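You operate a simulated robot arm through the tools that you are given. There is no shell and no other tool. Be economical: measure what you need, move in short steps, check, and stop when the job is done.

The job below is to be done with a simulated robot arm. You get a single attempt, and the scene is never put back.

Task
Fill the rinse tub to its line and wash the brush out in it.
Fine: tap off, tub out from under the tap, brush back in its own tub.
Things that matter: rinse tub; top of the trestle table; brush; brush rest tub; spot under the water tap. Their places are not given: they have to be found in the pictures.

It is judged by the outcome, as a careful person would: the job done as asked, and still so three seconds after it is handed in. It fails if anything else is knocked over, pushed out of place, dropped, spilled or broken.

Robot
A 6-joint arm with a two-finger parallel gripper, fixed in place. Base frame: the origin is at the foot of the arm, x ahead of it, y to its left, z up; the work surface is at about z = 0.75. Readings come in m, rad, newtons and seconds.
With the tool pointing down near the work surface it reaches from about 0.26 to 0.68 m from the base axis. Its first joint turns from -1.152 to 1.152 rad. Payload 2.9 kg.
Tool frame: the origin (TCP) lies between the finger pads and is the grasp point; the fingertips stand 0.03 m ahead of it; z points along the fingers, y is the line along which they close. Largest opening 0.11 m; finger width 0.02, thickness 0.01; the body of the gripper, 0.048 by 0.112 m, starts 0.055 m behind the TCP.
Orientation is that of the tool frame in the base frame, as a unit quaternion [w, x, y, z]. With the fingers straight down and closing along the base's y, the tool's x points along the base's -x, its y along +y and its z along -z.

Tools
- The arm moves only by the tool send_rows. Its argument "targets" is a list of rows, each a list of 7 numbers: the shift along the tool's x, y, z in m, then the turn, a rotation vector about the tool's x, y, z in rad, then the closure, from 0 (fully open) to 1 (shut). In form: [[tx, ty, tz, rx, ry, rz, grip], ...]. A call has 1 to 10 rows; each row shifts and turns the commanded pose from where the row before left it, along the tool's axes as they then stand. A row lasts 0.2 s, in which the tool goes at most 0.05 m and 0.15 rad; a call with a longer step from one row to the next is refused whole, and so is a gripper value outside its range. Where a pose cannot be reached the arm comes as near as it can. A force on the tool above 70 N (or 10 N above the force at the start of the call, whichever is more), or a blocked arm, ends the call early, and 0.2 s more pass. The fingers move at their own pace (about 0.108 m/s each) and stop on an object; they squeeze with about 24 N. The grip force told is the motor's: it shows also when the fingers shut on nothing. Time passes only in rows, and 0.2 s behind the last, so rows that do not move let the fingers close. The reply holds the time, the measured pose of the TCP, the force on the tool along the base axes, the opening and the grip force, in the units named above and with some noise.
- Cameras (640 x 400 px; columns grow to the right, rows downward): "scene" is fixed at [0.0621, 0.4209, 1.3959]; the picture's right is [-0.88, -0.48, 0.00], its down [-0.21, 0.39, -0.90] and it looks along [0.43, -0.79, -0.45] (base axes); focal length 329 px, centre (320, 200). "wrist" rides on the gripper at [0.072, 0.017, -0.103] in the tool frame; the picture's right is [-0.23, 0.97, 0.00], its down [-0.76, -0.18, -0.62] and it looks along [-0.61, -0.14, 0.78] (tool axes); focal length 222 px, centre (320, 200).
- grab_frame(camera): a new picture of that camera. It takes no simulated time.
- pixel_to_xyz(camera, pixels): there is no depth. For up to 12 entries [column, row, z] of the newest picture of that camera ("zoom" is the newest enlarged one), the place [x, y] in the base frame at which the ray of that pixel passes the height z, good to about 0.003 m. It takes no simulated time.
- zoom(camera, box): a new picture of the part [left, top, right, bottom] of that camera's present view, enlarged. It takes no simulated time.
- finish_job(): hands the job in; it is judged then, once.

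Go step by step. Measure first, check grasps and placings, and put right what went wrong. The budget is 80 turns and 54 pictures, counting those below and the enlarged ones. Unless the task says otherwise, let go and move clear before handing in, and close with one line.

The tools are called as a command line: name --pt "numbers of a row" for each row, then --argument value for the rest, lists and objects as JSON in quotes. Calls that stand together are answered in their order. send_rows: Moves the arm, as the interface text tells. Its arguments: {"type":"object","properties":{"targets":{"type":"array","items":{"type":"array","items":{"type":"number"}}}},"required":["targets"]} The other tools are called the same way: grab_frame (camera) takes a picture; pixel_to_xyz (camera, pixels) gives the place at which the rays of pixels pass given heights; zoom (camera, box) takes an enlarged picture of a part of a camera's view; finish_job () hands the job in.

At the start:

```text
time: 0.0
tool_pos: [0.3773, -0.0891, 1.2453]
orientation: [0.0, 0.0, 1.0, -0.001]
contact_force: [0.8, -1.0, -0.3]
opening: 0.1098
grasp_force: 0.0
```

scene: 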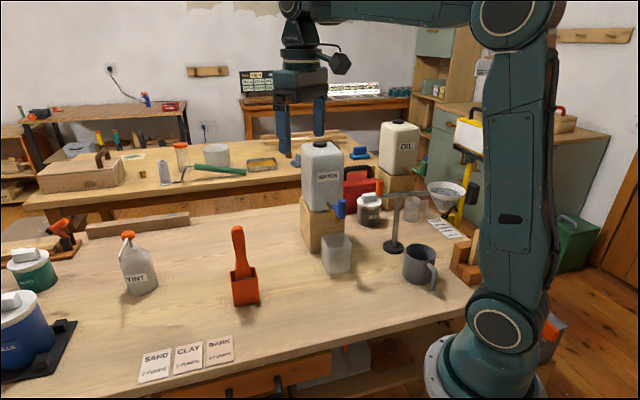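
wrist: 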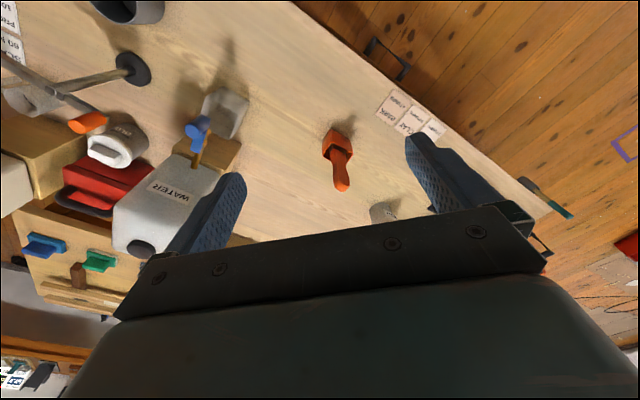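

The scene shows a WATER container with a blue tap at about (338,208), a translucent tub under it at (337,253), and an orange brush in its orange tub at (243,270). I'll enlarge both.

zoom --camera "scene" --box '[280, 130, 400, 290]'

zoom --camera "scene" --box '[190, 210, 310, 320]'

zoom --camera "wrist" --box '[120, 60, 420, 240]'

```text
2.50 times, centred on (340, 210) of scene
```

zoom: 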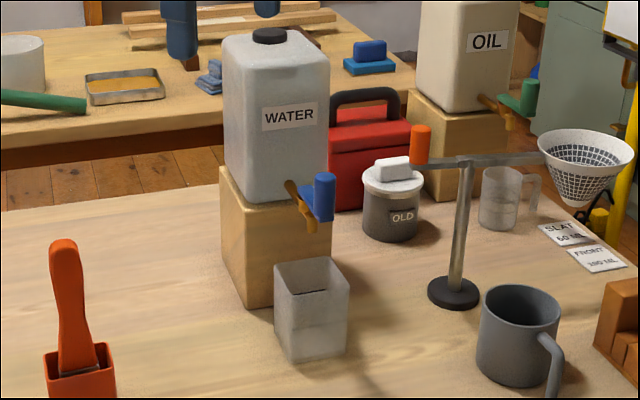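

```text
3.64 times, centred on (250, 265) of scene
```

zoom: 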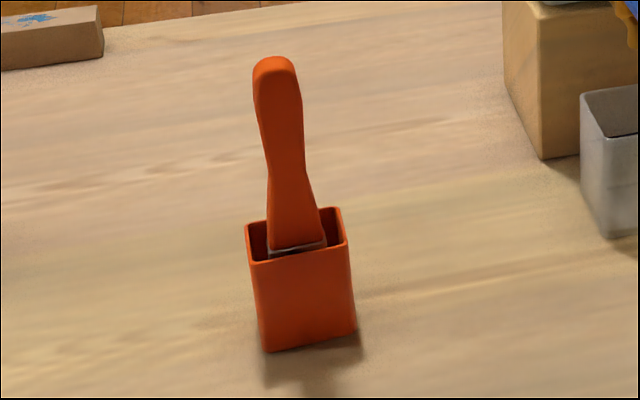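

```text
2.13 times, centred on (270, 150) of wrist
```

zoom: 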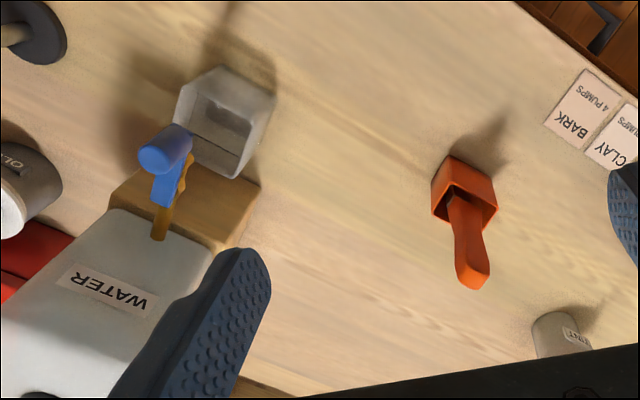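

I have the tub, tap and brush in both cameras, so I'll triangulate their corners at plausible heights.

pixel_to_xyz --camera "scene" --pixels '[[328, 274.4, 0.75], [350, 270, 0.75], [328, 251, 0.82], [352, 247, 0.82], [344.4, 232.4, 0.82], [321.6, 235.6, 0.82], [262.5, 306.5, 0.75], [288, 300.5, 0.75], [310, 252.5, 0.75], [337, 222, 0.87], [342, 199, 0.95], [342, 218, 0.9]]'

pixel_to_xyz --camera "wrist" --pixels '[[222, 88, 0.75], [248, 105, 0.82], [231, 143, 0.82], [202, 120, 0.82], [197, 132, 0.95], [197, 132, 0.9], [206, 146, 0.9], [195, 167, 0.9], [341, 187, 0.9], [332, 128, 0.82], [352, 137, 0.82], [337, 180, 0.95]]'

```text
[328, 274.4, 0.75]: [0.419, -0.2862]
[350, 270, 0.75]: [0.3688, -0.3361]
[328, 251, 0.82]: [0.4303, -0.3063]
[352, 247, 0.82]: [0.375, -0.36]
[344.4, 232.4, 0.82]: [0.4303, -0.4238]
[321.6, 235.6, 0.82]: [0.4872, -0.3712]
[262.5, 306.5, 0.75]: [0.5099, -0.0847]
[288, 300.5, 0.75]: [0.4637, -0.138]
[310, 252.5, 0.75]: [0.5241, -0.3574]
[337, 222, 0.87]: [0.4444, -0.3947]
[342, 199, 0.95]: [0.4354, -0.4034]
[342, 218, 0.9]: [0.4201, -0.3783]
```

```text
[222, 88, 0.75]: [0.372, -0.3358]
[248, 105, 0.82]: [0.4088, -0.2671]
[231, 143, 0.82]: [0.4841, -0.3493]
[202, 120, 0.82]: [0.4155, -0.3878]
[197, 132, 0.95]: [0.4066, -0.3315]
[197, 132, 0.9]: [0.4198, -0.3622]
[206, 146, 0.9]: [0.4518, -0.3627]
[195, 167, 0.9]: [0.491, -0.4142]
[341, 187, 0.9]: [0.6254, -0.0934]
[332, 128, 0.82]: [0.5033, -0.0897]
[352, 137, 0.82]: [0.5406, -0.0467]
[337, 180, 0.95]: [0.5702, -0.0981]
```

The tub sits turned about 45° near (0.42,-0.34), its rim near z=0.836, apparently right under the spout. I'll bring the wrist camera closer to see the tap mechanism and the fill line.

send_rows --pt "0.0084 -0.031 0.02 0 0 0 0" --pt "0.0084 -0.031 0.02 0 0 0 0" --pt "0.0084 -0.031 0.02 0 0 0 0" --pt "0.0084 -0.031 0.02 0 0 0 0" --pt "0.0084 -0.031 0.02 0 0 0 0" --pt "0.0084 -0.031 0.02 0 0 0 0" --pt "0.0084 -0.031 0.02 0 0 0 0" --pt "0.0084 -0.031 0.02 0 0 0 0"

grab_frame --camera "wrist"

```text
time: 1.8
tool_pos: [0.3117, -0.3393, 1.0843]
orientation: [0.001, 0.001, 1.0, 0.0]
contact_force: [-0.1, 0.4, 0.6]
opening: 0.1099
grasp_force: 0.1
```

```text
48 pictures are left
```

wrist: 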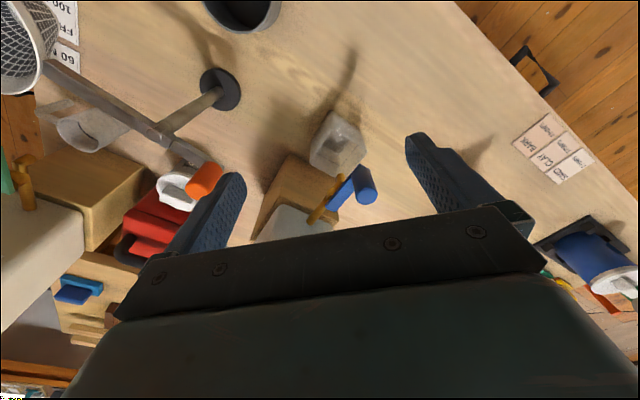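

zoom --camera "wrist" --box '[250, 90, 410, 240]'

zoom --camera "scene" --box '[300, 185, 380, 285]'

```text
2.67 times, centred on (330, 165) of wrist
```

zoom: 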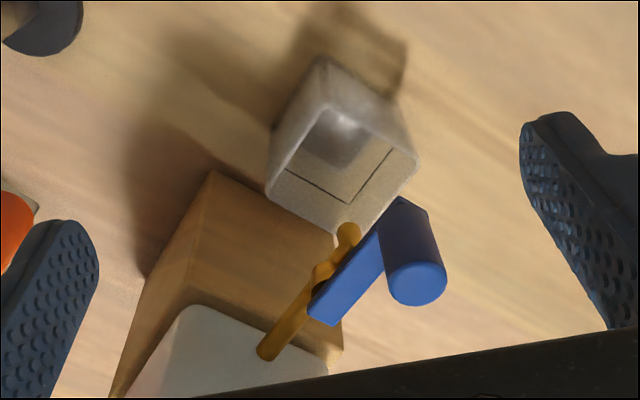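

```text
4.00 times, centred on (340, 235) of scene
```

zoom: 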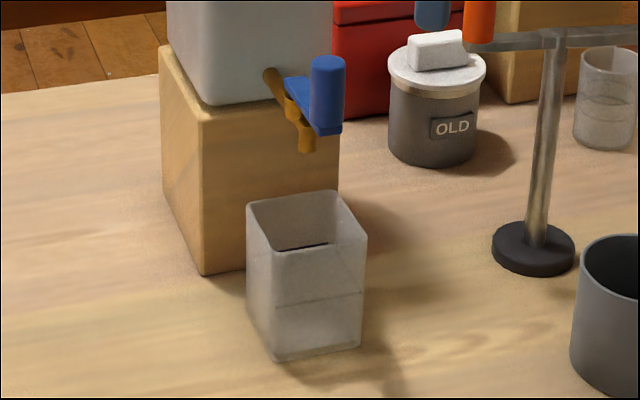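

I see the tap: brown pipe, a blue lever arm and an upright blue knob at its end. I'll triangulate the knob, pivot and spout.

pixel_to_xyz --camera "scene" --pixels '[[341.75, 201, 0.9], [341.75, 201, 1.0], [336.5, 222, 0.85], [336.5, 222, 0.95], [334, 207, 0.9], [334, 207, 0.95], [327, 204, 0.95], [341.5, 217, 0.9], [328.5, 275, 0.75], [350, 271.5, 0.75]]'

pixel_to_xyz --camera "wrist" --pixels '[[365.6, 196.9, 0.9], [365.6, 196.9, 1.0], [340.5, 177, 0.85], [340.5, 177, 0.95], [330.6, 207, 0.9], [330.6, 207, 0.95], [309.5, 223, 0.95], [310, 163, 0.836], [335.6, 178, 0.836], [365.6, 149, 0.836], [361, 202, 0.95], [330, 112, 0.75]]'

```text
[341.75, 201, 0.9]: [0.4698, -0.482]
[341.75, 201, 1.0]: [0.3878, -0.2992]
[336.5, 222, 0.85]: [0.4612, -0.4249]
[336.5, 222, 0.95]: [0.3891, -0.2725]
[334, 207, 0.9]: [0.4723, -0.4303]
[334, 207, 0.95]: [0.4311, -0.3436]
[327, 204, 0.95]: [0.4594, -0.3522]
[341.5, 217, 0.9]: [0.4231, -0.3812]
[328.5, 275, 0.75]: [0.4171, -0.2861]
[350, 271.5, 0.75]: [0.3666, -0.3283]
```

```text
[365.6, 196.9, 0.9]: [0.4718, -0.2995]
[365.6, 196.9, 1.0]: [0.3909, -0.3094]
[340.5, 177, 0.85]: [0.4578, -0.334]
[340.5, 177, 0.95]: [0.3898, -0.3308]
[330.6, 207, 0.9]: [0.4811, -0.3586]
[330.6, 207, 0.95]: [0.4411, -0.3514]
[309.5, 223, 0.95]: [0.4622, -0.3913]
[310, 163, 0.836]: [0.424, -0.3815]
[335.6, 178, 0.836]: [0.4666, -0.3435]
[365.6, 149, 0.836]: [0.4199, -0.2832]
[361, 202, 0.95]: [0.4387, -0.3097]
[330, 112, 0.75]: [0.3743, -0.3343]
```

Triangulated: knob about (0.394,-0.309), z 0.945–0.995; lever pivot near (0.44,-0.35); spout (0.417,-0.333,0.911), right above the tub centre (0.421,-0.334). I'll place the open fingers above the knob, turned to close tangentially to the lever.

send_rows --pt "-0.041 0.015 0 0 0 0 0.3" --pt "-0.041 0.015 0 0 0 0 0.5" --pt "0 0 0 0 0 0.15 0.5" --pt "0 0 0 0 0 0.15 0.5" --pt "0 0 0 0 0 0.15 0.5" --pt "0 0 0 0 0 0.15 0.5" --pt "0 0 0 0 0 0.15 0.5" --pt "0 0 0 0 0 0 0.5"

grab_frame --camera "wrist"

zoom --camera "scene" --box '[280, 150, 400, 230]'

```text
time: 3.6
tool_pos: [0.3916, -0.3097, 1.0853]
orientation: [0.0, 0.368, 0.93, 0.0]
contact_force: [0.8, 0.2, -0.1]
opening: 0.055
grasp_force: 0.0
```

```text
45 pictures are left
```

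wrist: 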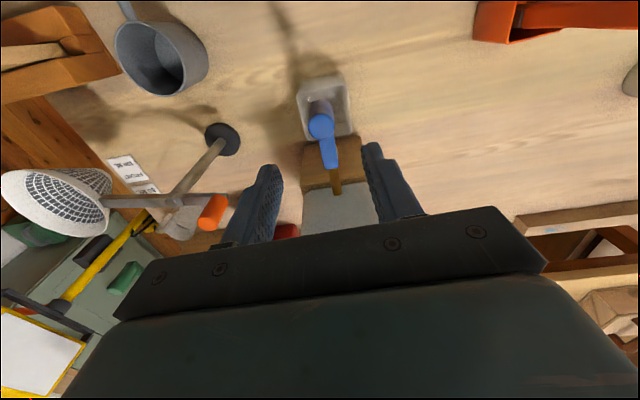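

```text
5.00 times, centred on (340, 190) of scene
```

zoom: 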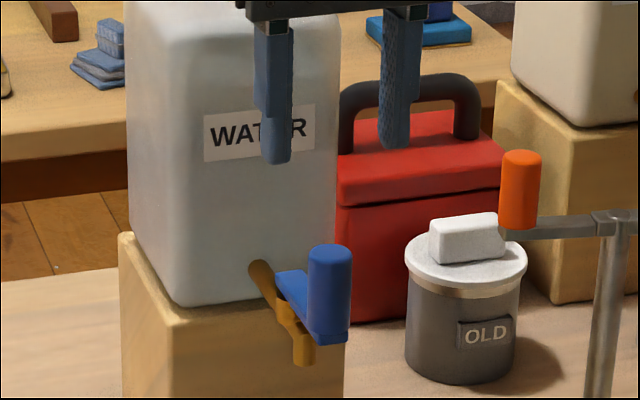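

The knob top is at about (321,122) in the wrist picture; I'll recheck its place from this view.

pixel_to_xyz --camera "wrist" --pixels '[[320, 126, 0.995], [330, 162, 0.95], [335, 192, 0.94]]'

pixel_to_xyz --camera "scene" --pixels '[[342, 201, 0.995], [342, 201, 0.985]]'

```text
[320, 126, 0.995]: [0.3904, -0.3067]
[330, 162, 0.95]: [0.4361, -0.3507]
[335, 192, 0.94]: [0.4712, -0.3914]
```

```text
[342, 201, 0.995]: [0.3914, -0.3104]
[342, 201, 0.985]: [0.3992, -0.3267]
```

The knob is confirmed at (0.391,-0.309), directly beneath the tool. I'll come down around it.

send_rows --pt "0 0 0.035 0 0 0 0.5" --pt "0 0 0.035 0 0 0 0.5" --pt "0 0 0.033 0 0 0 0.5" --pt "0 0 0 0 0 0 0.5"

zoom --camera "scene" --box '[290, 170, 390, 280]'

```text
time: 4.6
tool_pos: [0.3884, -0.307, 0.9848]
orientation: [0.0, 0.367, 0.93, 0.0]
contact_force: [-0.4, -1.0, 0.8]
opening: 0.0551
grasp_force: 0.0
```

```text
3.64 times, centred on (340, 225) of scene
```

zoom: 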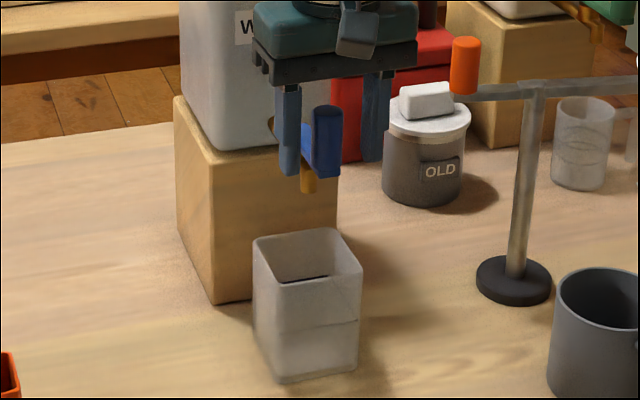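

The fingers straddle the knob. I'll close them to a loose cage and probe a small swing along tool +y, reading the force.

send_rows --pt "0 0 0 0 0 0 0.72" --pt "0 0 0 0 0 0 0.72" --pt "0 0.008 0 0 0 0 0.72" --pt "0 0.008 0 0 0 0 0.72" --pt "0 0 0 0 0 0 0.72"

zoom --camera "scene" --box '[290, 170, 390, 280]'

```text
time: 5.8
tool_pos: [0.3976, -0.298, 0.9831]
orientation: [-0.002, 0.368, 0.93, -0.001]
contact_force: [-23.3, -13.1, 0.6]
opening: 0.0436
grasp_force: 12.1
```

```text
3.64 times, centred on (340, 225) of scene
```

zoom: 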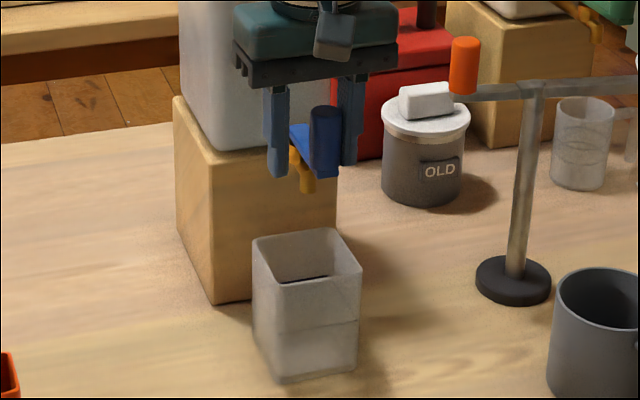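

Along +y the knob is blocked (27 N, no motion). I'll go back and probe the other way.

send_rows --pt "0 -0.012 0 0 0 0 0.7" --pt "0 -0.01 0 0 0 0 0.7" --pt "0 -0.008 0 0 0 0 0.7" --pt "0 0 0 0 0 0 0.7"

zoom --camera "scene" --box '[290, 170, 390, 280]'

```text
time: 6.8
tool_pos: [0.3823, -0.3195, 0.9814]
orientation: [0.0, 0.366, 0.931, 0.0]
contact_force: [0.8, 0.4, 0.2]
opening: 0.0331
grasp_force: 0.1
```

```text
3.64 times, centred on (340, 225) of scene
```

zoom: 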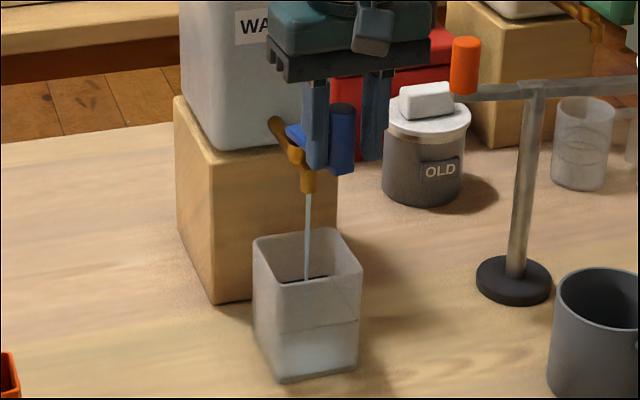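

The lever moved freely and a thin stream now runs straight into the tub. I'll wait one second and measure the level.

send_rows --pt "0 0 0 0 0 0 0.7" --pt "0 0 0 0 0 0 0.7" --pt "0 0 0 0 0 0 0.7" --pt "0 0 0 0 0 0 0.7" --pt "0 0 0 0 0 0 0.7"

zoom --camera "scene" --box '[310, 225, 370, 285]'

```text
time: 8.0
tool_pos: [0.3819, -0.3193, 0.9818]
orientation: [0.0, 0.366, 0.931, 0.0]
contact_force: [-0.1, 0.5, 0.1]
opening: 0.0331
grasp_force: 0.2
```

```text
6.67 times, centred on (340, 255) of scene
```

zoom: 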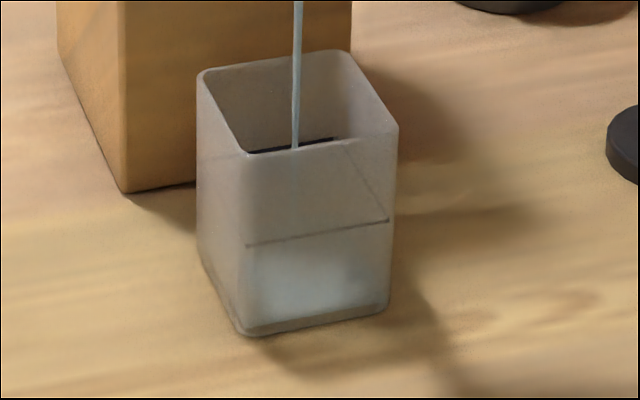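

Line on the front face runs (245,245)–(388,220) in the enlargement; the bluish water is still below it. Waiting more.

send_rows --pt "0 0 0 0 0 0 0.7" --pt "0 0 0 0 0 0 0.7" --pt "0 0 0 0 0 0 0.7" --pt "0 0 0 0 0 0 0.7" --pt "0 0 0 0 0 0 0.7" --pt "0 0 0 0 0 0 0.7" --pt "0 0 0 0 0 0 0.7"

zoom --camera "scene" --box '[310, 225, 370, 285]'

```text
time: 9.6
tool_pos: [0.3824, -0.3196, 0.9819]
orientation: [0.0, 0.366, 0.931, -0.001]
contact_force: [-0.7, -0.5, 0.1]
opening: 0.0328
grasp_force: 0.2
```

```text
6.67 times, centred on (340, 255) of scene
```

zoom: 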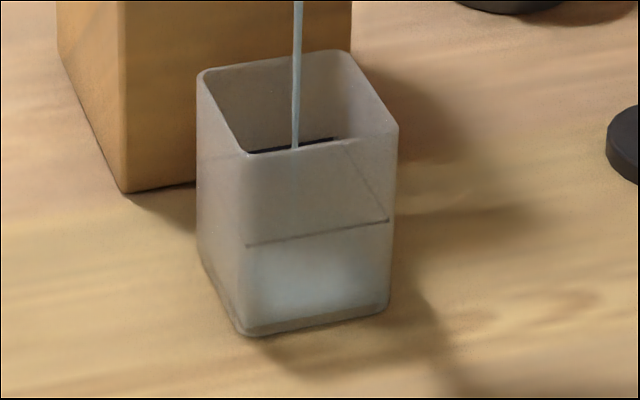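

The level is hard to read through the frosted wall; I'll look into the tub from the wrist camera.

zoom --camera "wrist" --box '[240, 30, 400, 170]'

```text
2.86 times, centred on (320, 100) of wrist
```

zoom: 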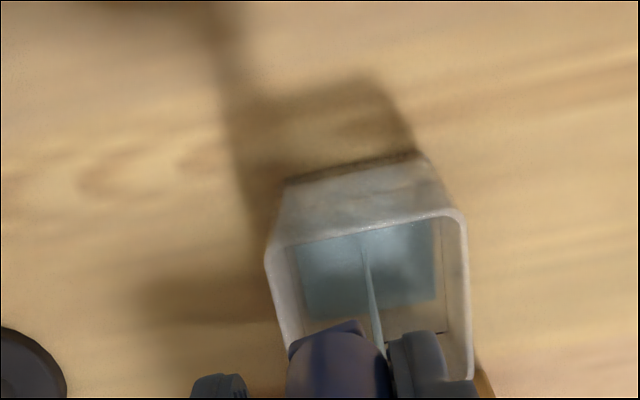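

The water surface shows here: back edge at row ~305, with the black line lower on the back wall at ~333. I'll convert to heights.

pixel_to_xyz --camera "zoom" --pixels '[[462, 222, 0.836], [473, 375, 0.836], [440, 333, 0.79], [440, 333, 0.77], [440, 225, 0.79], [433, 222, 0.79], [433, 222, 0.77], [435, 298, 0.79], [435, 298, 0.77], [435, 298, 0.76], [272, 255, 0.836]]'

```text
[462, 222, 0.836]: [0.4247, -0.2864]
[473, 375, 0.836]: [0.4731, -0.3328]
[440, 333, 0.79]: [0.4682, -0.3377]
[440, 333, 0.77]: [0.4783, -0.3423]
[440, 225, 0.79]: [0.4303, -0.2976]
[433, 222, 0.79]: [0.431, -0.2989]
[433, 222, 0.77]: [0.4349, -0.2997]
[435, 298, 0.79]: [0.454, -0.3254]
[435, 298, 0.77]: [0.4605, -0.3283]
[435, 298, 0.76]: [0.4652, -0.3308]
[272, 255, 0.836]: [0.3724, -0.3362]
```

The level appears only a few millimetres above the floor so far (line near z≈0.79). I'll run 2 s more and compare from the same view.

send_rows --pt "0 0 0 0 0 0 0.7" --pt "0 0 0 0 0 0 0.7" --pt "0 0 0 0 0 0 0.7" --pt "0 0 0 0 0 0 0.7" --pt "0 0 0 0 0 0 0.7" --pt "0 0 0 0 0 0 0.7" --pt "0 0 0 0 0 0 0.7" --pt "0 0 0 0 0 0 0.7" --pt "0 0 0 0 0 0 0.7" --pt "0 0 0 0 0 0 0.7"

zoom --camera "wrist" --box '[240, 30, 400, 170]'

```text
time: 11.8
tool_pos: [0.3819, -0.3193, 0.9821]
orientation: [0.0, 0.366, 0.931, 0.0]
contact_force: [-0.3, -1.6, -0.1]
opening: 0.0329
grasp_force: 0.0
```

```text
2.86 times, centred on (320, 100) of wrist
```

zoom: 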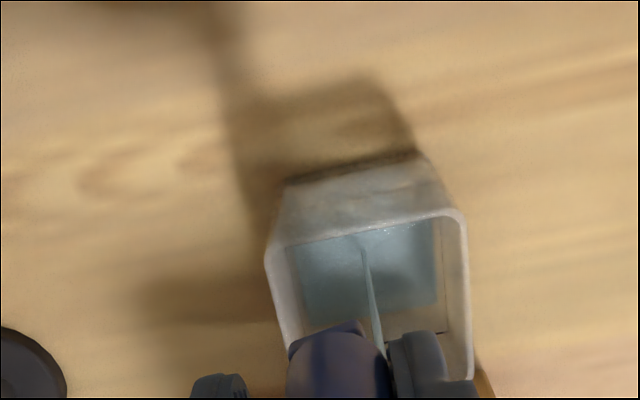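

The water corner rose only ~3 px (to about row 306); the slow flow is convenient. I'll keep waiting.

send_rows --pt "0 0 0 0 0 0 0.7" --pt "0 0 0 0 0 0 0.7" --pt "0 0 0 0 0 0 0.7" --pt "0 0 0 0 0 0 0.7" --pt "0 0 0 0 0 0 0.7" --pt "0 0 0 0 0 0 0.7" --pt "0 0 0 0 0 0 0.7" --pt "0 0 0 0 0 0 0.7" --pt "0 0 0 0 0 0 0.7" --pt "0 0 0 0 0 0 0.7"

send_rows --pt "0 0 0 0 0 0 0.7" --pt "0 0 0 0 0 0 0.7" --pt "0 0 0 0 0 0 0.7" --pt "0 0 0 0 0 0 0.7" --pt "0 0 0 0 0 0 0.7" --pt "0 0 0 0 0 0 0.7" --pt "0 0 0 0 0 0 0.7" --pt "0 0 0 0 0 0 0.7" --pt "0 0 0 0 0 0 0.7" --pt "0 0 0 0 0 0 0.7"

zoom --camera "wrist" --box '[240, 30, 400, 170]'

zoom --camera "scene" --box '[310, 225, 370, 285]'

```text
time: 14.0
tool_pos: [0.3815, -0.3195, 0.9825]
orientation: [0.0, 0.366, 0.931, 0.0]
contact_force: [0.7, 0.3, -0.4]
opening: 0.0328
grasp_force: 0.1
```

```text
time: 16.2
tool_pos: [0.3821, -0.318, 0.9825]
orientation: [0.0, 0.366, 0.931, 0.0]
contact_force: [1.0, 0.3, -0.9]
opening: 0.0331
grasp_force: 0.0
```

```text
2.86 times, centred on (320, 100) of wrist
```

zoom: 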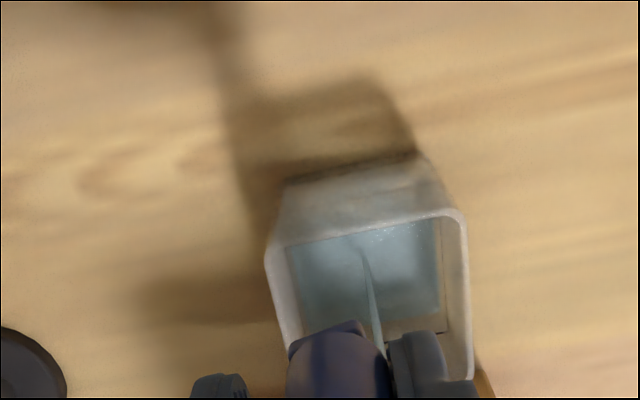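

```text
6.67 times, centred on (340, 255) of scene
```

zoom: 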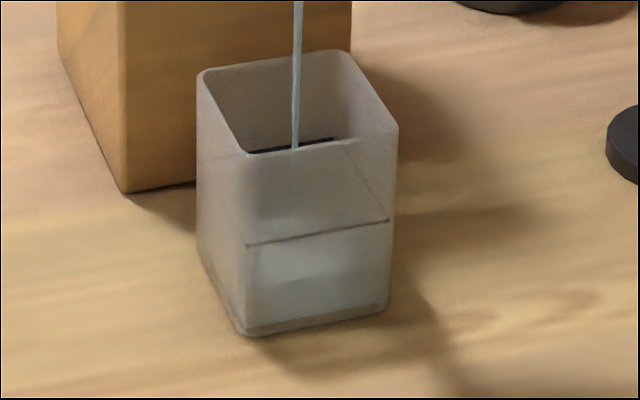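

Through the front wall a water edge is now visible at row ~282 (line at ~243, base ~330), about half full. I'll wait another 4.4 s.

send_rows --pt "0 0 0 0 0 0 0.7" --pt "0 0 0 0 0 0 0.7" --pt "0 0 0 0 0 0 0.7" --pt "0 0 0 0 0 0 0.7" --pt "0 0 0 0 0 0 0.7" --pt "0 0 0 0 0 0 0.7" --pt "0 0 0 0 0 0 0.7" --pt "0 0 0 0 0 0 0.7" --pt "0 0 0 0 0 0 0.7" --pt "0 0 0 0 0 0 0.7"

send_rows --pt "0 0 0 0 0 0 0.7" --pt "0 0 0 0 0 0 0.7" --pt "0 0 0 0 0 0 0.7" --pt "0 0 0 0 0 0 0.7" --pt "0 0 0 0 0 0 0.7" --pt "0 0 0 0 0 0 0.7" --pt "0 0 0 0 0 0 0.7" --pt "0 0 0 0 0 0 0.7" --pt "0 0 0 0 0 0 0.7" --pt "0 0 0 0 0 0 0.7"

zoom --camera "wrist" --box '[290, 80, 370, 130]'

zoom --camera "scene" --box '[310, 225, 370, 285]'

```text
time: 18.4
tool_pos: [0.3811, -0.3191, 0.9826]
orientation: [-0.001, 0.366, 0.931, 0.0]
contact_force: [0.5, 0.0, 1.2]
opening: 0.033
grasp_force: 0.0
```

```text
time: 20.6
tool_pos: [0.3825, -0.3198, 0.982]
orientation: [0.0, 0.366, 0.931, 0.0]
contact_force: [0.7, 0.8, -0.5]
opening: 0.0329
grasp_force: 0.1
```

```text
8.00 times, centred on (330, 105) of wrist
```

zoom: 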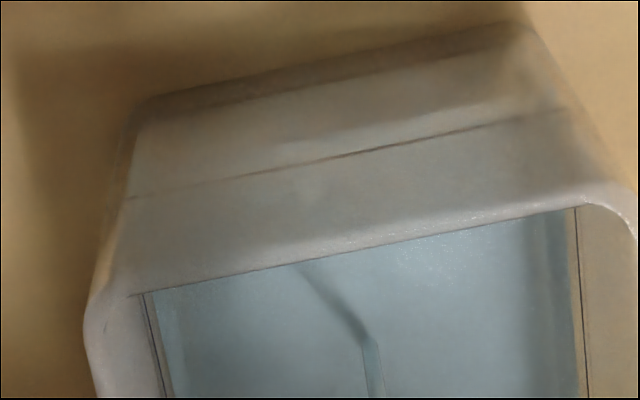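

```text
6.67 times, centred on (340, 255) of scene
```

zoom: 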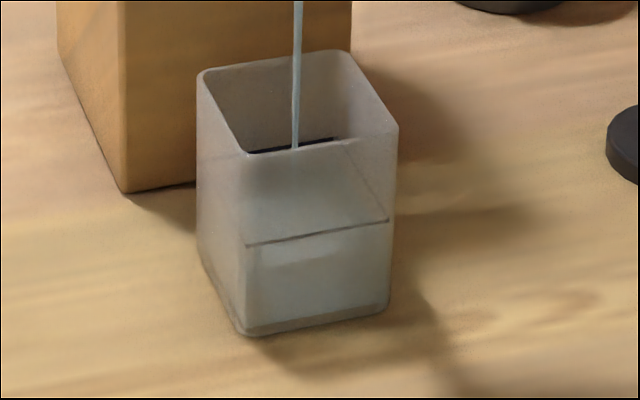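

The front water edge is at row ~264, about 20 px under the line; rate ≈4 px/s, so ~5 s remain. I'll wait 3.2 s and look again.

send_rows --pt "0 0 0 0 0 0 0.7" --pt "0 0 0 0 0 0 0.7" --pt "0 0 0 0 0 0 0.7" --pt "0 0 0 0 0 0 0.7" --pt "0 0 0 0 0 0 0.7" --pt "0 0 0 0 0 0 0.7" --pt "0 0 0 0 0 0 0.7" --pt "0 0 0 0 0 0 0.7" --pt "0 0 0 0 0 0 0.7" --pt "0 0 0 0 0 0 0.7"

send_rows --pt "0 0 0 0 0 0 0.7" --pt "0 0 0 0 0 0 0.7" --pt "0 0 0 0 0 0 0.7" --pt "0 0 0 0 0 0 0.7"

zoom --camera "wrist" --box '[330, 105, 380, 160]'

zoom --camera "scene" --box '[320, 250, 360, 280]'

```text
time: 22.8
tool_pos: [0.382, -0.3189, 0.9828]
orientation: [0.0, 0.366, 0.931, 0.0]
contact_force: [0.2, 0.6, -0.5]
opening: 0.0331
grasp_force: 0.1
```

```text
time: 23.8
tool_pos: [0.3836, -0.3187, 0.9808]
orientation: [-0.001, 0.365, 0.931, 0.0]
contact_force: [0.6, -0.4, 0.1]
opening: 0.033
grasp_force: 0.1
```

```text
7.27 times, centred on (355, 132) of wrist
```

zoom: 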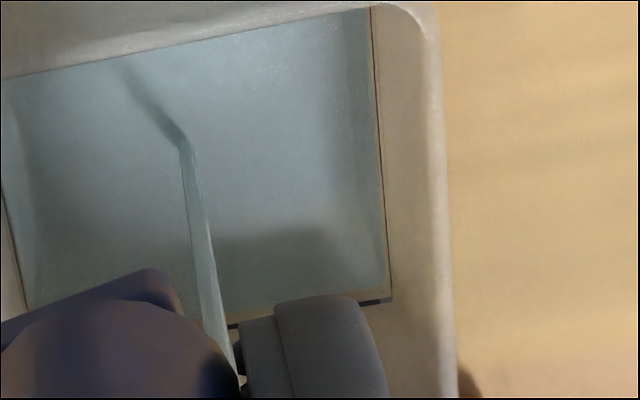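

```text
13.33 times, centred on (340, 265) of scene
```

zoom: 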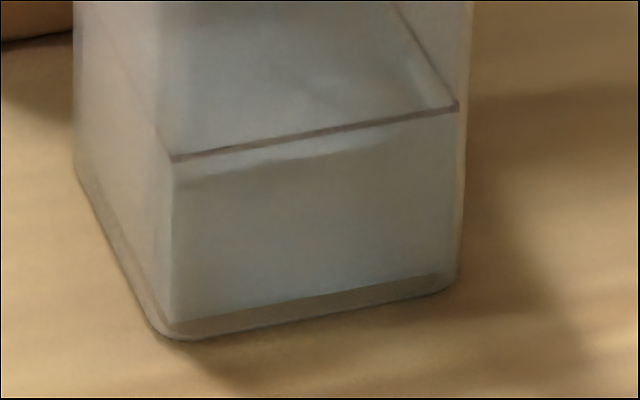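

Now the water edge is ~25 px under the line in the 13× view, i.e. about 3 s to go. I'll wait 1.6 s and check again.

send_rows --pt "0 0 0 0 0 0 0.7" --pt "0 0 0 0 0 0 0.7" --pt "0 0 0 0 0 0 0.7" --pt "0 0 0 0 0 0 0.7" --pt "0 0 0 0 0 0 0.7" --pt "0 0 0 0 0 0 0.7" --pt "0 0 0 0 0 0 0.7"

zoom --camera "wrist" --box '[330, 105, 380, 160]'

zoom --camera "scene" --box '[320, 250, 360, 280]'

```text
time: 25.4
tool_pos: [0.3826, -0.3191, 0.9821]
orientation: [0.0, 0.365, 0.931, -0.001]
contact_force: [0.0, 0.5, -0.5]
opening: 0.033
grasp_force: 0.2
```

```text
7.27 times, centred on (355, 132) of wrist
```

zoom: 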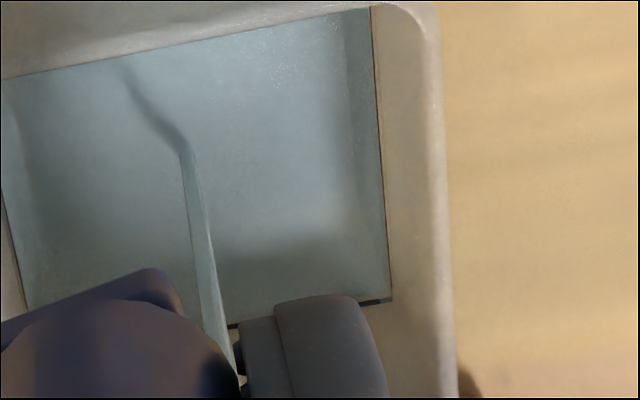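

```text
13.33 times, centred on (340, 265) of scene
```

zoom: 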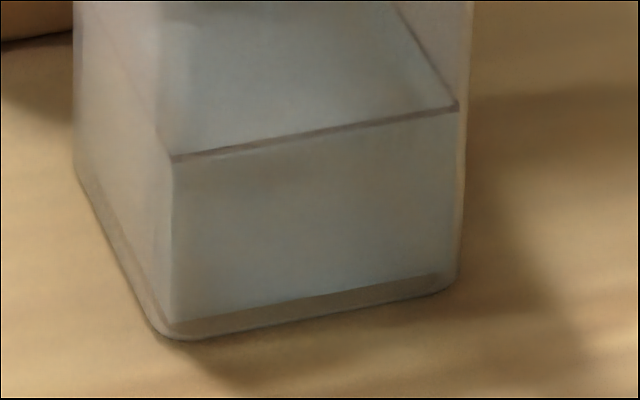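

The water is at the line's lower edge now. Closing the tap by swinging the knob back along +y to its stop.

send_rows --pt "0 0.014 0 0 0 0 0.7" --pt "0 0.012 0 0 0 0 0.7" --pt "0 0 0 0 0 0 0.7"

zoom --camera "scene" --box '[290, 170, 390, 280]'

```text
time: 26.2
tool_pos: [0.3999, -0.3037, 0.9827]
orientation: [0.001, 0.368, 0.93, -0.001]
contact_force: [-11.2, -9.7, 3.6]
opening: 0.0401
grasp_force: 7.3
```

```text
3.64 times, centred on (340, 225) of scene
```

zoom: 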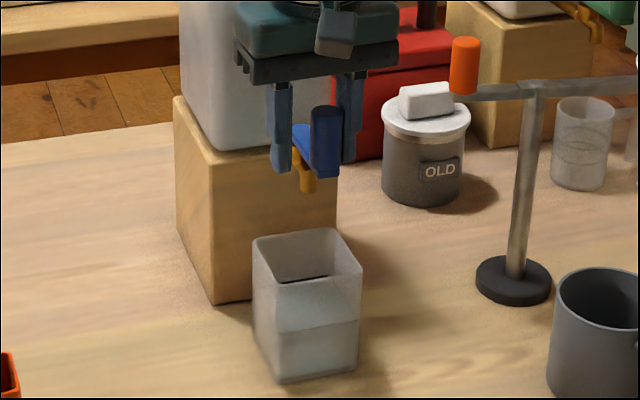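

Stream has stopped and the lever is back in line (knob at (326,140) in the view). I'll ease off, open the fingers and rise clear.

send_rows --pt "0 -0.013 0 0 0 0 0.5" --pt "0 0 0 0 0 0 0.5" --pt "0 0 -0.035 0 0 0 0.5" --pt "0 0 -0.035 0 0 0 0.5" --pt "0 0 -0.03 0 0 0 0.5"

zoom --camera "scene" --box '[290, 180, 390, 280]'

zoom --camera "scene" --box '[320, 250, 360, 280]'

```text
time: 27.4
tool_pos: [0.3945, -0.3108, 1.0825]
orientation: [0.0, 0.366, 0.931, 0.0]
contact_force: [-0.3, -0.3, -0.7]
opening: 0.055
grasp_force: 0.1
```

```text
4.00 times, centred on (340, 230) of scene
```

zoom: 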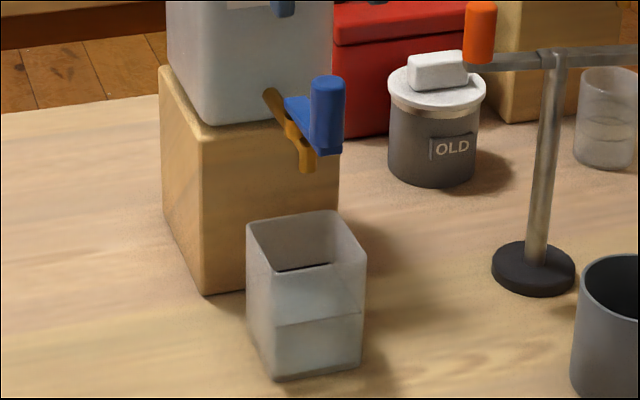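

```text
13.33 times, centred on (340, 265) of scene
```

zoom: 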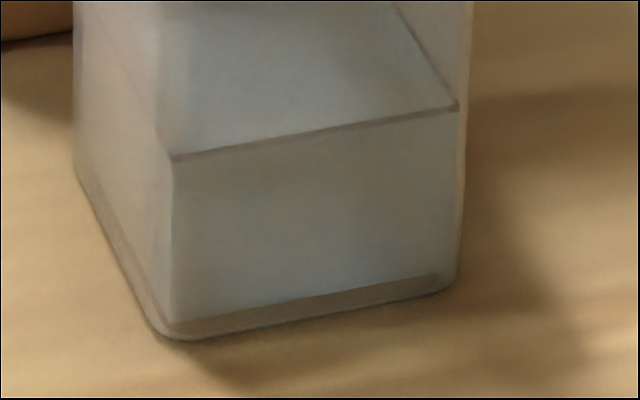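

Filled exactly to the line, tap shut. Next I retreat outward from the tap and tilt the tool 45° so the fingers can reach the tub from in front, under the lever.

send_rows --pt "0.035 0.003 0 0 0 0 0" --pt "0.035 0.003 0 0 0 0 0" --pt "0.034 0.004 0 0 0 0.056 0" --pt "0 0 0 0 -0.15 0 0" --pt "0 0 0 0 -0.15 0 0" --pt "0 0 0 0 -0.15 0 0" --pt "0 0 0 0 -0.15 0 0" --pt "0 0 0 0 -0.15 0 0" --pt "0 0 0 0 -0.035 0 0"

grab_frame --camera "wrist"

```text
time: 29.4
tool_pos: [0.322, -0.2319, 1.0822]
orientation: [0.352, 0.361, 0.851, -0.15]
contact_force: [-0.2, -1.0, 0.2]
opening: 0.1101
grasp_force: 0.0
```

```text
25 pictures are left
```

wrist: 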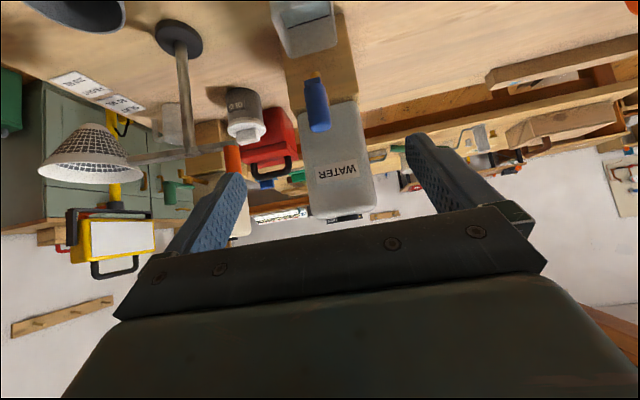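

The tilted pose was reached. I'll descend in front of the tub.

send_rows --pt "0.0285 0 0.0285 0 0 0 0" --pt "0.0285 0 0.0285 0 0 0 0" --pt "0.0285 0 0.0285 0 0 0 0" --pt "0.0285 0 0.0285 0 0 0 0" --pt "0.0285 0 0.0285 0 0 0 0" --pt "0.0285 0 0.0285 0 0 0 0" --pt "0.0285 0 0.0285 0 0 0 0" --pt "0 0 0 0 0 0 0"

grab_frame --camera "wrist"

grab_frame --camera "scene"

```text
time: 31.2
tool_pos: [0.321, -0.2253, 0.8011]
orientation: [0.352, 0.363, 0.85, -0.151]
contact_force: [-0.4, 0.0, -0.3]
opening: 0.11
grasp_force: 0.1
```

```text
24 pictures are left
```

wrist: 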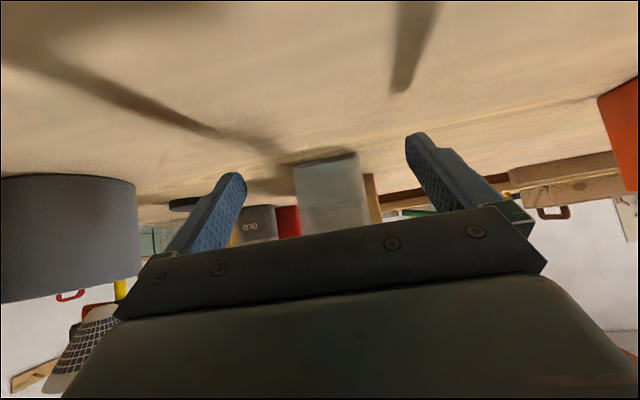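

```text
23 pictures are left
```

scene: 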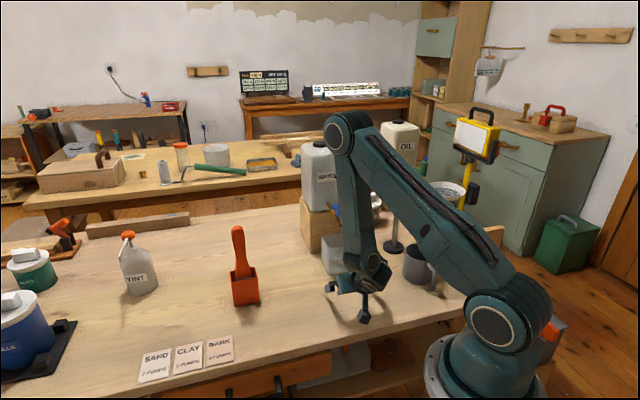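

The tub (297–365 px) is centred between the fingers. I'll move horizontally inward 0.14 m to straddle it.

send_rows --pt "-0.0249 -0.001 0.0249 0 0 0 0" --pt "-0.0249 -0.001 0.0249 0 0 0 0" --pt "-0.0249 -0.001 0.0249 0 0 0 0" --pt "-0.0125 0 0.0125 0 0 0 0" --pt "-0.0125 0 0.0125 0 0 0 0" --pt "0 0 0 0 0 0 0"

grab_frame --camera "wrist"

zoom --camera "scene" --box '[290, 180, 400, 300]'

```text
time: 32.6
tool_pos: [0.419, -0.3351, 0.8014]
orientation: [0.352, 0.362, 0.85, -0.15]
contact_force: [-3.6, 2.1, 10.0]
opening: 0.1099
grasp_force: 0.0
```

```text
22 pictures are left
```

wrist: 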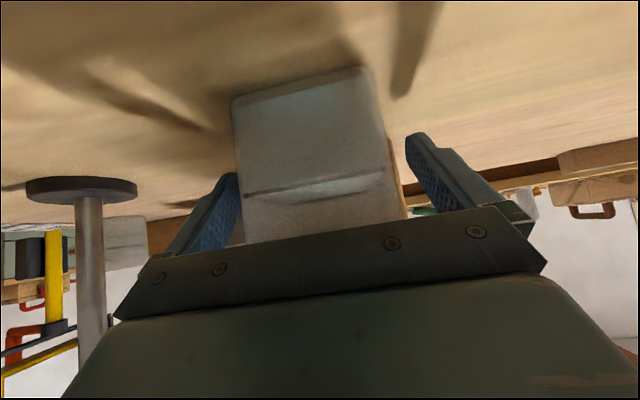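

```text
3.33 times, centred on (345, 240) of scene
```

zoom: 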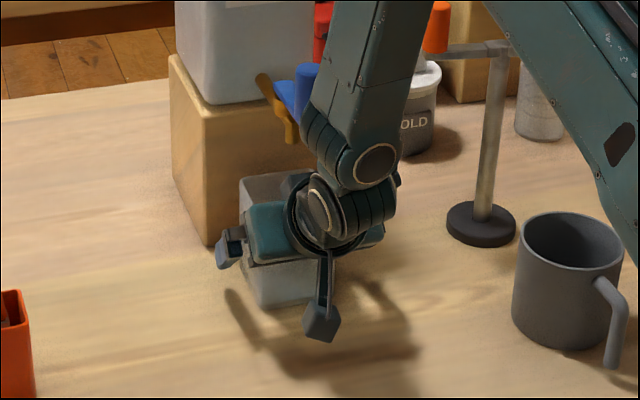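

There is a light 10 N contact, likely the palm against the rim. I'll back out 12 mm and recheck force.

send_rows --pt "0.0045 0 -0.0045 0 0 0 0" --pt "0.004 0 -0.004 0 0 0 0" --pt "0 0 0 0 0 0 0"

zoom --camera "wrist" --box '[200, 50, 440, 260]'

```text
time: 33.4
tool_pos: [0.4091, -0.3268, 0.7993]
orientation: [0.351, 0.363, 0.85, -0.15]
contact_force: [-0.5, 0.6, 0.2]
opening: 0.1099
grasp_force: 0.2
```

```text
1.90 times, centred on (320, 155) of wrist
```

zoom: 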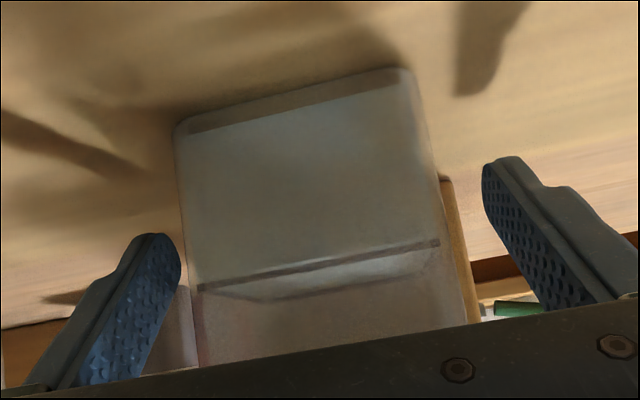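

Force is clear now. The tub seems nearer the left finger; I'll measure the tub's base corners before closing.

pixel_to_xyz --camera "zoom" --pixels '[[178, 130, 0.75], [412, 72, 0.75], [198, 290, 0.79], [438, 243, 0.79]]'

```text
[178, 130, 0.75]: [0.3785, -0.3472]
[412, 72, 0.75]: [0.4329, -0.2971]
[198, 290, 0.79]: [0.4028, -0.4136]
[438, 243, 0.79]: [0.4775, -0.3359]
```

The tub was nudged about 1 cm inward but stands upright and centred sideways. I'll raise 10 mm and go in 15 mm so the pads get nearer its middle, then close.

send_rows --pt "-0.00707 0 -0.00707 0 0 0 0" --pt "-0.0053 0 0.0053 0 0 0 0" --pt "-0.0053 0 0.0053 0 0 0 0" --pt "0 0 0 0 0 0 0"

```text
time: 34.4
tool_pos: [0.4208, -0.3382, 0.8088]
orientation: [0.351, 0.363, 0.85, -0.15]
contact_force: [0.2, 0.2, 0.6]
opening: 0.11
grasp_force: 0.0
```

No contact. Closing the fingers gradually on the tub's side walls.

send_rows --pt "0 0 0 0 0 0 0.15" --pt "0 0 0 0 0 0 0.25" --pt "0 0 0 0 0 0 0.35" --pt "0 0 0 0 0 0 0.45" --pt "0 0 0 0 0 0 0.6" --pt "0 0 0 0 0 0 0.6"

zoom --camera "wrist" --box '[200, 50, 440, 260]'

```text
time: 35.8
tool_pos: [0.4211, -0.3382, 0.8092]
orientation: [0.352, 0.362, 0.85, -0.15]
contact_force: [1.8, 0.3, 0.1]
opening: 0.075
grasp_force: 23.9
```

```text
1.90 times, centred on (320, 155) of wrist
```

zoom: 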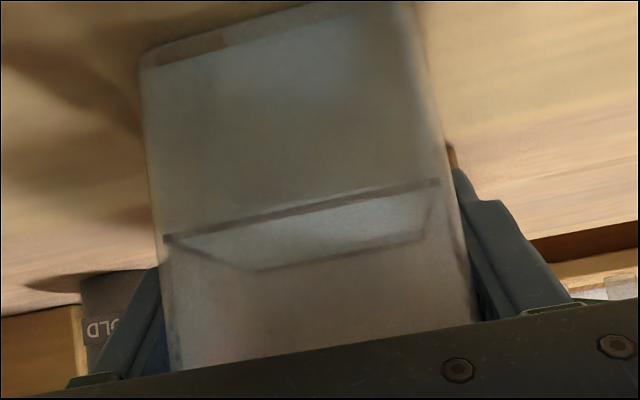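

Gripped at 75 mm opening, 24 N. I'll lift 8 mm gently and begin pulling outward slowly.

send_rows --pt "-0.0019 0 -0.0019 0 0 0 0.6" --pt "-0.0019 0 -0.0019 0 0 0 0.6" --pt "-0.0019 0 -0.0019 0 0 0 0.6" --pt "0 0 0 0 0 0 0.6" --pt "0.002 0 -0.002 0 0 0 0.6" --pt "0.004 0 -0.004 0 0 0 0.6" --pt "0.006 0 -0.006 0 0 0 0.6" --pt "0.006 0 -0.006 0 0 0 0.6" --pt "0.006 0 -0.006 0 0 0 0.6" --pt "0.006 0 -0.006 0 0 0 0.6"

zoom --camera "scene" --box '[270, 190, 410, 310]'

```text
time: 38.0
tool_pos: [0.389, -0.3068, 0.8188]
orientation: [0.351, 0.363, 0.85, -0.15]
contact_force: [0.4, 0.8, -3.6]
opening: 0.0749
grasp_force: 23.6
```

```text
3.33 times, centred on (340, 250) of scene
```

zoom: 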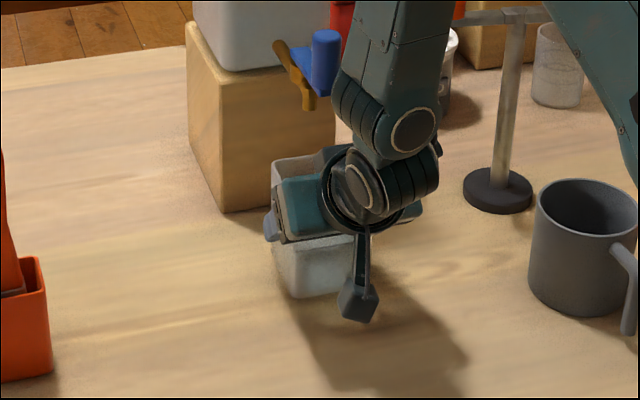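

The tub rides level with about 3.6 N weight. Continuing outward, then sideways along tool +y.

send_rows --pt "0.004 0 -0.004 0 0 0 0.6" --pt "0.006 0 -0.006 0 0 0 0.6" --pt "0.006 0 -0.006 0 0 0 0.6" --pt "0.006 0.002 -0.006 0 0 0 0.6" --pt "0.006 0.005 -0.006 0 0 0 0.6" --pt "0.005 0.008 -0.005 0 0 0 0.6" --pt "0.002 0.008 -0.002 0 0 0 0.6" --pt "0 0.008 0 0 0 0 0.6" --pt "0 0.008 0 0 0 0 0.6" --pt "0 0.008 0 0 0 0 0.6"

send_rows --pt "0 0.007 0 0 0 0 0.6" --pt "0 0.004 0 0 0 0 0.6" --pt "0 0 0 0 0 0 0.6" --pt "0.0015 0 0.0015 0 0 0 0.6" --pt "0.0015 0 0.0015 0 0 0 0.6" --pt "0.0015 0 0.0015 0 0 0 0.6" --pt "0 0 0 0 0 0 0.6"

zoom --camera "scene" --box '[270, 190, 410, 310]'

```text
time: 40.2
tool_pos: [0.3894, -0.2368, 0.8168]
orientation: [0.352, 0.362, 0.85, -0.15]
contact_force: [0.0, -0.1, -3.3]
opening: 0.0749
grasp_force: 23.6
```

```text
time: 41.8
tool_pos: [0.3984, -0.2297, 0.8109]
orientation: [0.352, 0.363, 0.85, -0.15]
contact_force: [-0.4, 0.1, -3.2]
opening: 0.0749
grasp_force: 23.9
```

```text
3.33 times, centred on (340, 250) of scene
```

zoom: 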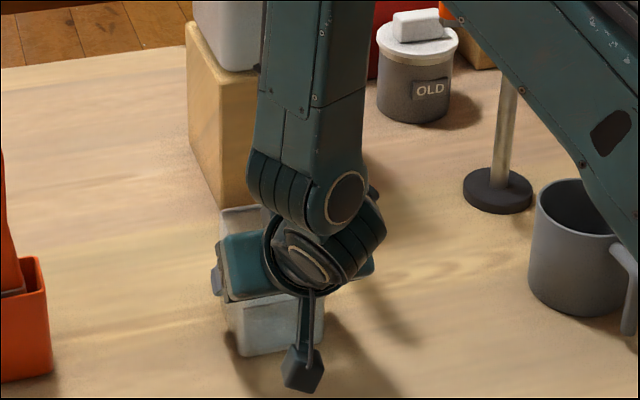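

The tub is clear of the spout, but still near the lever for brush work; I'll take it another 6 cm outward before setting it down.

send_rows --pt "0.003 0 -0.003 0 0 0 0.6" --pt "0.006 0 -0.006 0 0 0 0.6" --pt "0.006 0 -0.006 0 0 0 0.6" --pt "0.006 0 -0.006 0 0 0 0.6" --pt "0.006 0 -0.006 0 0 0 0.6" --pt "0.006 0 -0.006 0 0 0 0.6" --pt "0.006 0 -0.006 0 0 0 0.6" --pt "0.003 0 -0.003 0 0 0 0.6" --pt "0 0 0 0 0 0 0.6"

send_rows --pt "0.001 0 0.001 0 0 0 0.6" --pt "0.001 0 0.001 0 0 0 0.6" --pt "0 0 0 0 0 0 0.6"

```text
time: 43.8
tool_pos: [0.356, -0.1879, 0.8114]
orientation: [0.352, 0.362, 0.85, -0.15]
contact_force: [0.4, 0.1, -3.3]
opening: 0.075
grasp_force: 23.5
```

```text
time: 44.6
tool_pos: [0.3554, -0.1888, 0.8097]
orientation: [0.352, 0.361, 0.85, -0.149]
contact_force: [-5.0, 1.6, 15.3]
opening: 0.0748
grasp_force: 24.0
```

Fz jumped to +15 N, so the tub is on the table. I'll relax 1 mm, then open.

send_rows --pt "-0.0008 0 -0.0008 0 0 0 0.6" --pt "0 0 0 0 0 0 0.3" --pt "0 0 0 0 0 0 0.15" --pt "0 0 0 0 0 0 0.0" --pt "0 0 0 0 0 0 0"

zoom --camera "wrist" --box '[200, 50, 440, 260]'

```text
time: 45.8
tool_pos: [0.3564, -0.1877, 0.8088]
orientation: [0.352, 0.363, 0.85, -0.15]
contact_force: [0.0, -0.7, -0.4]
opening: 0.1098
grasp_force: 0.0
```

```text
1.90 times, centred on (320, 155) of wrist
```

zoom: 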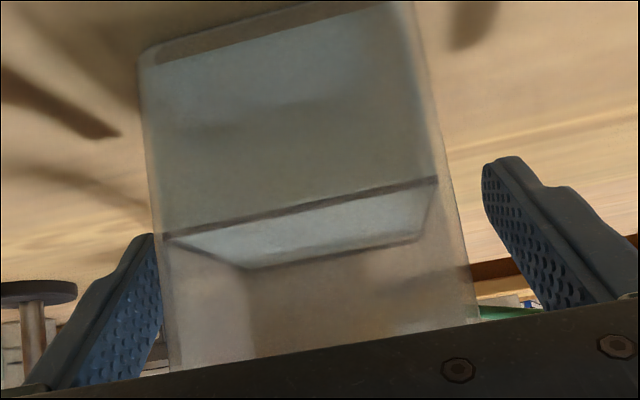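

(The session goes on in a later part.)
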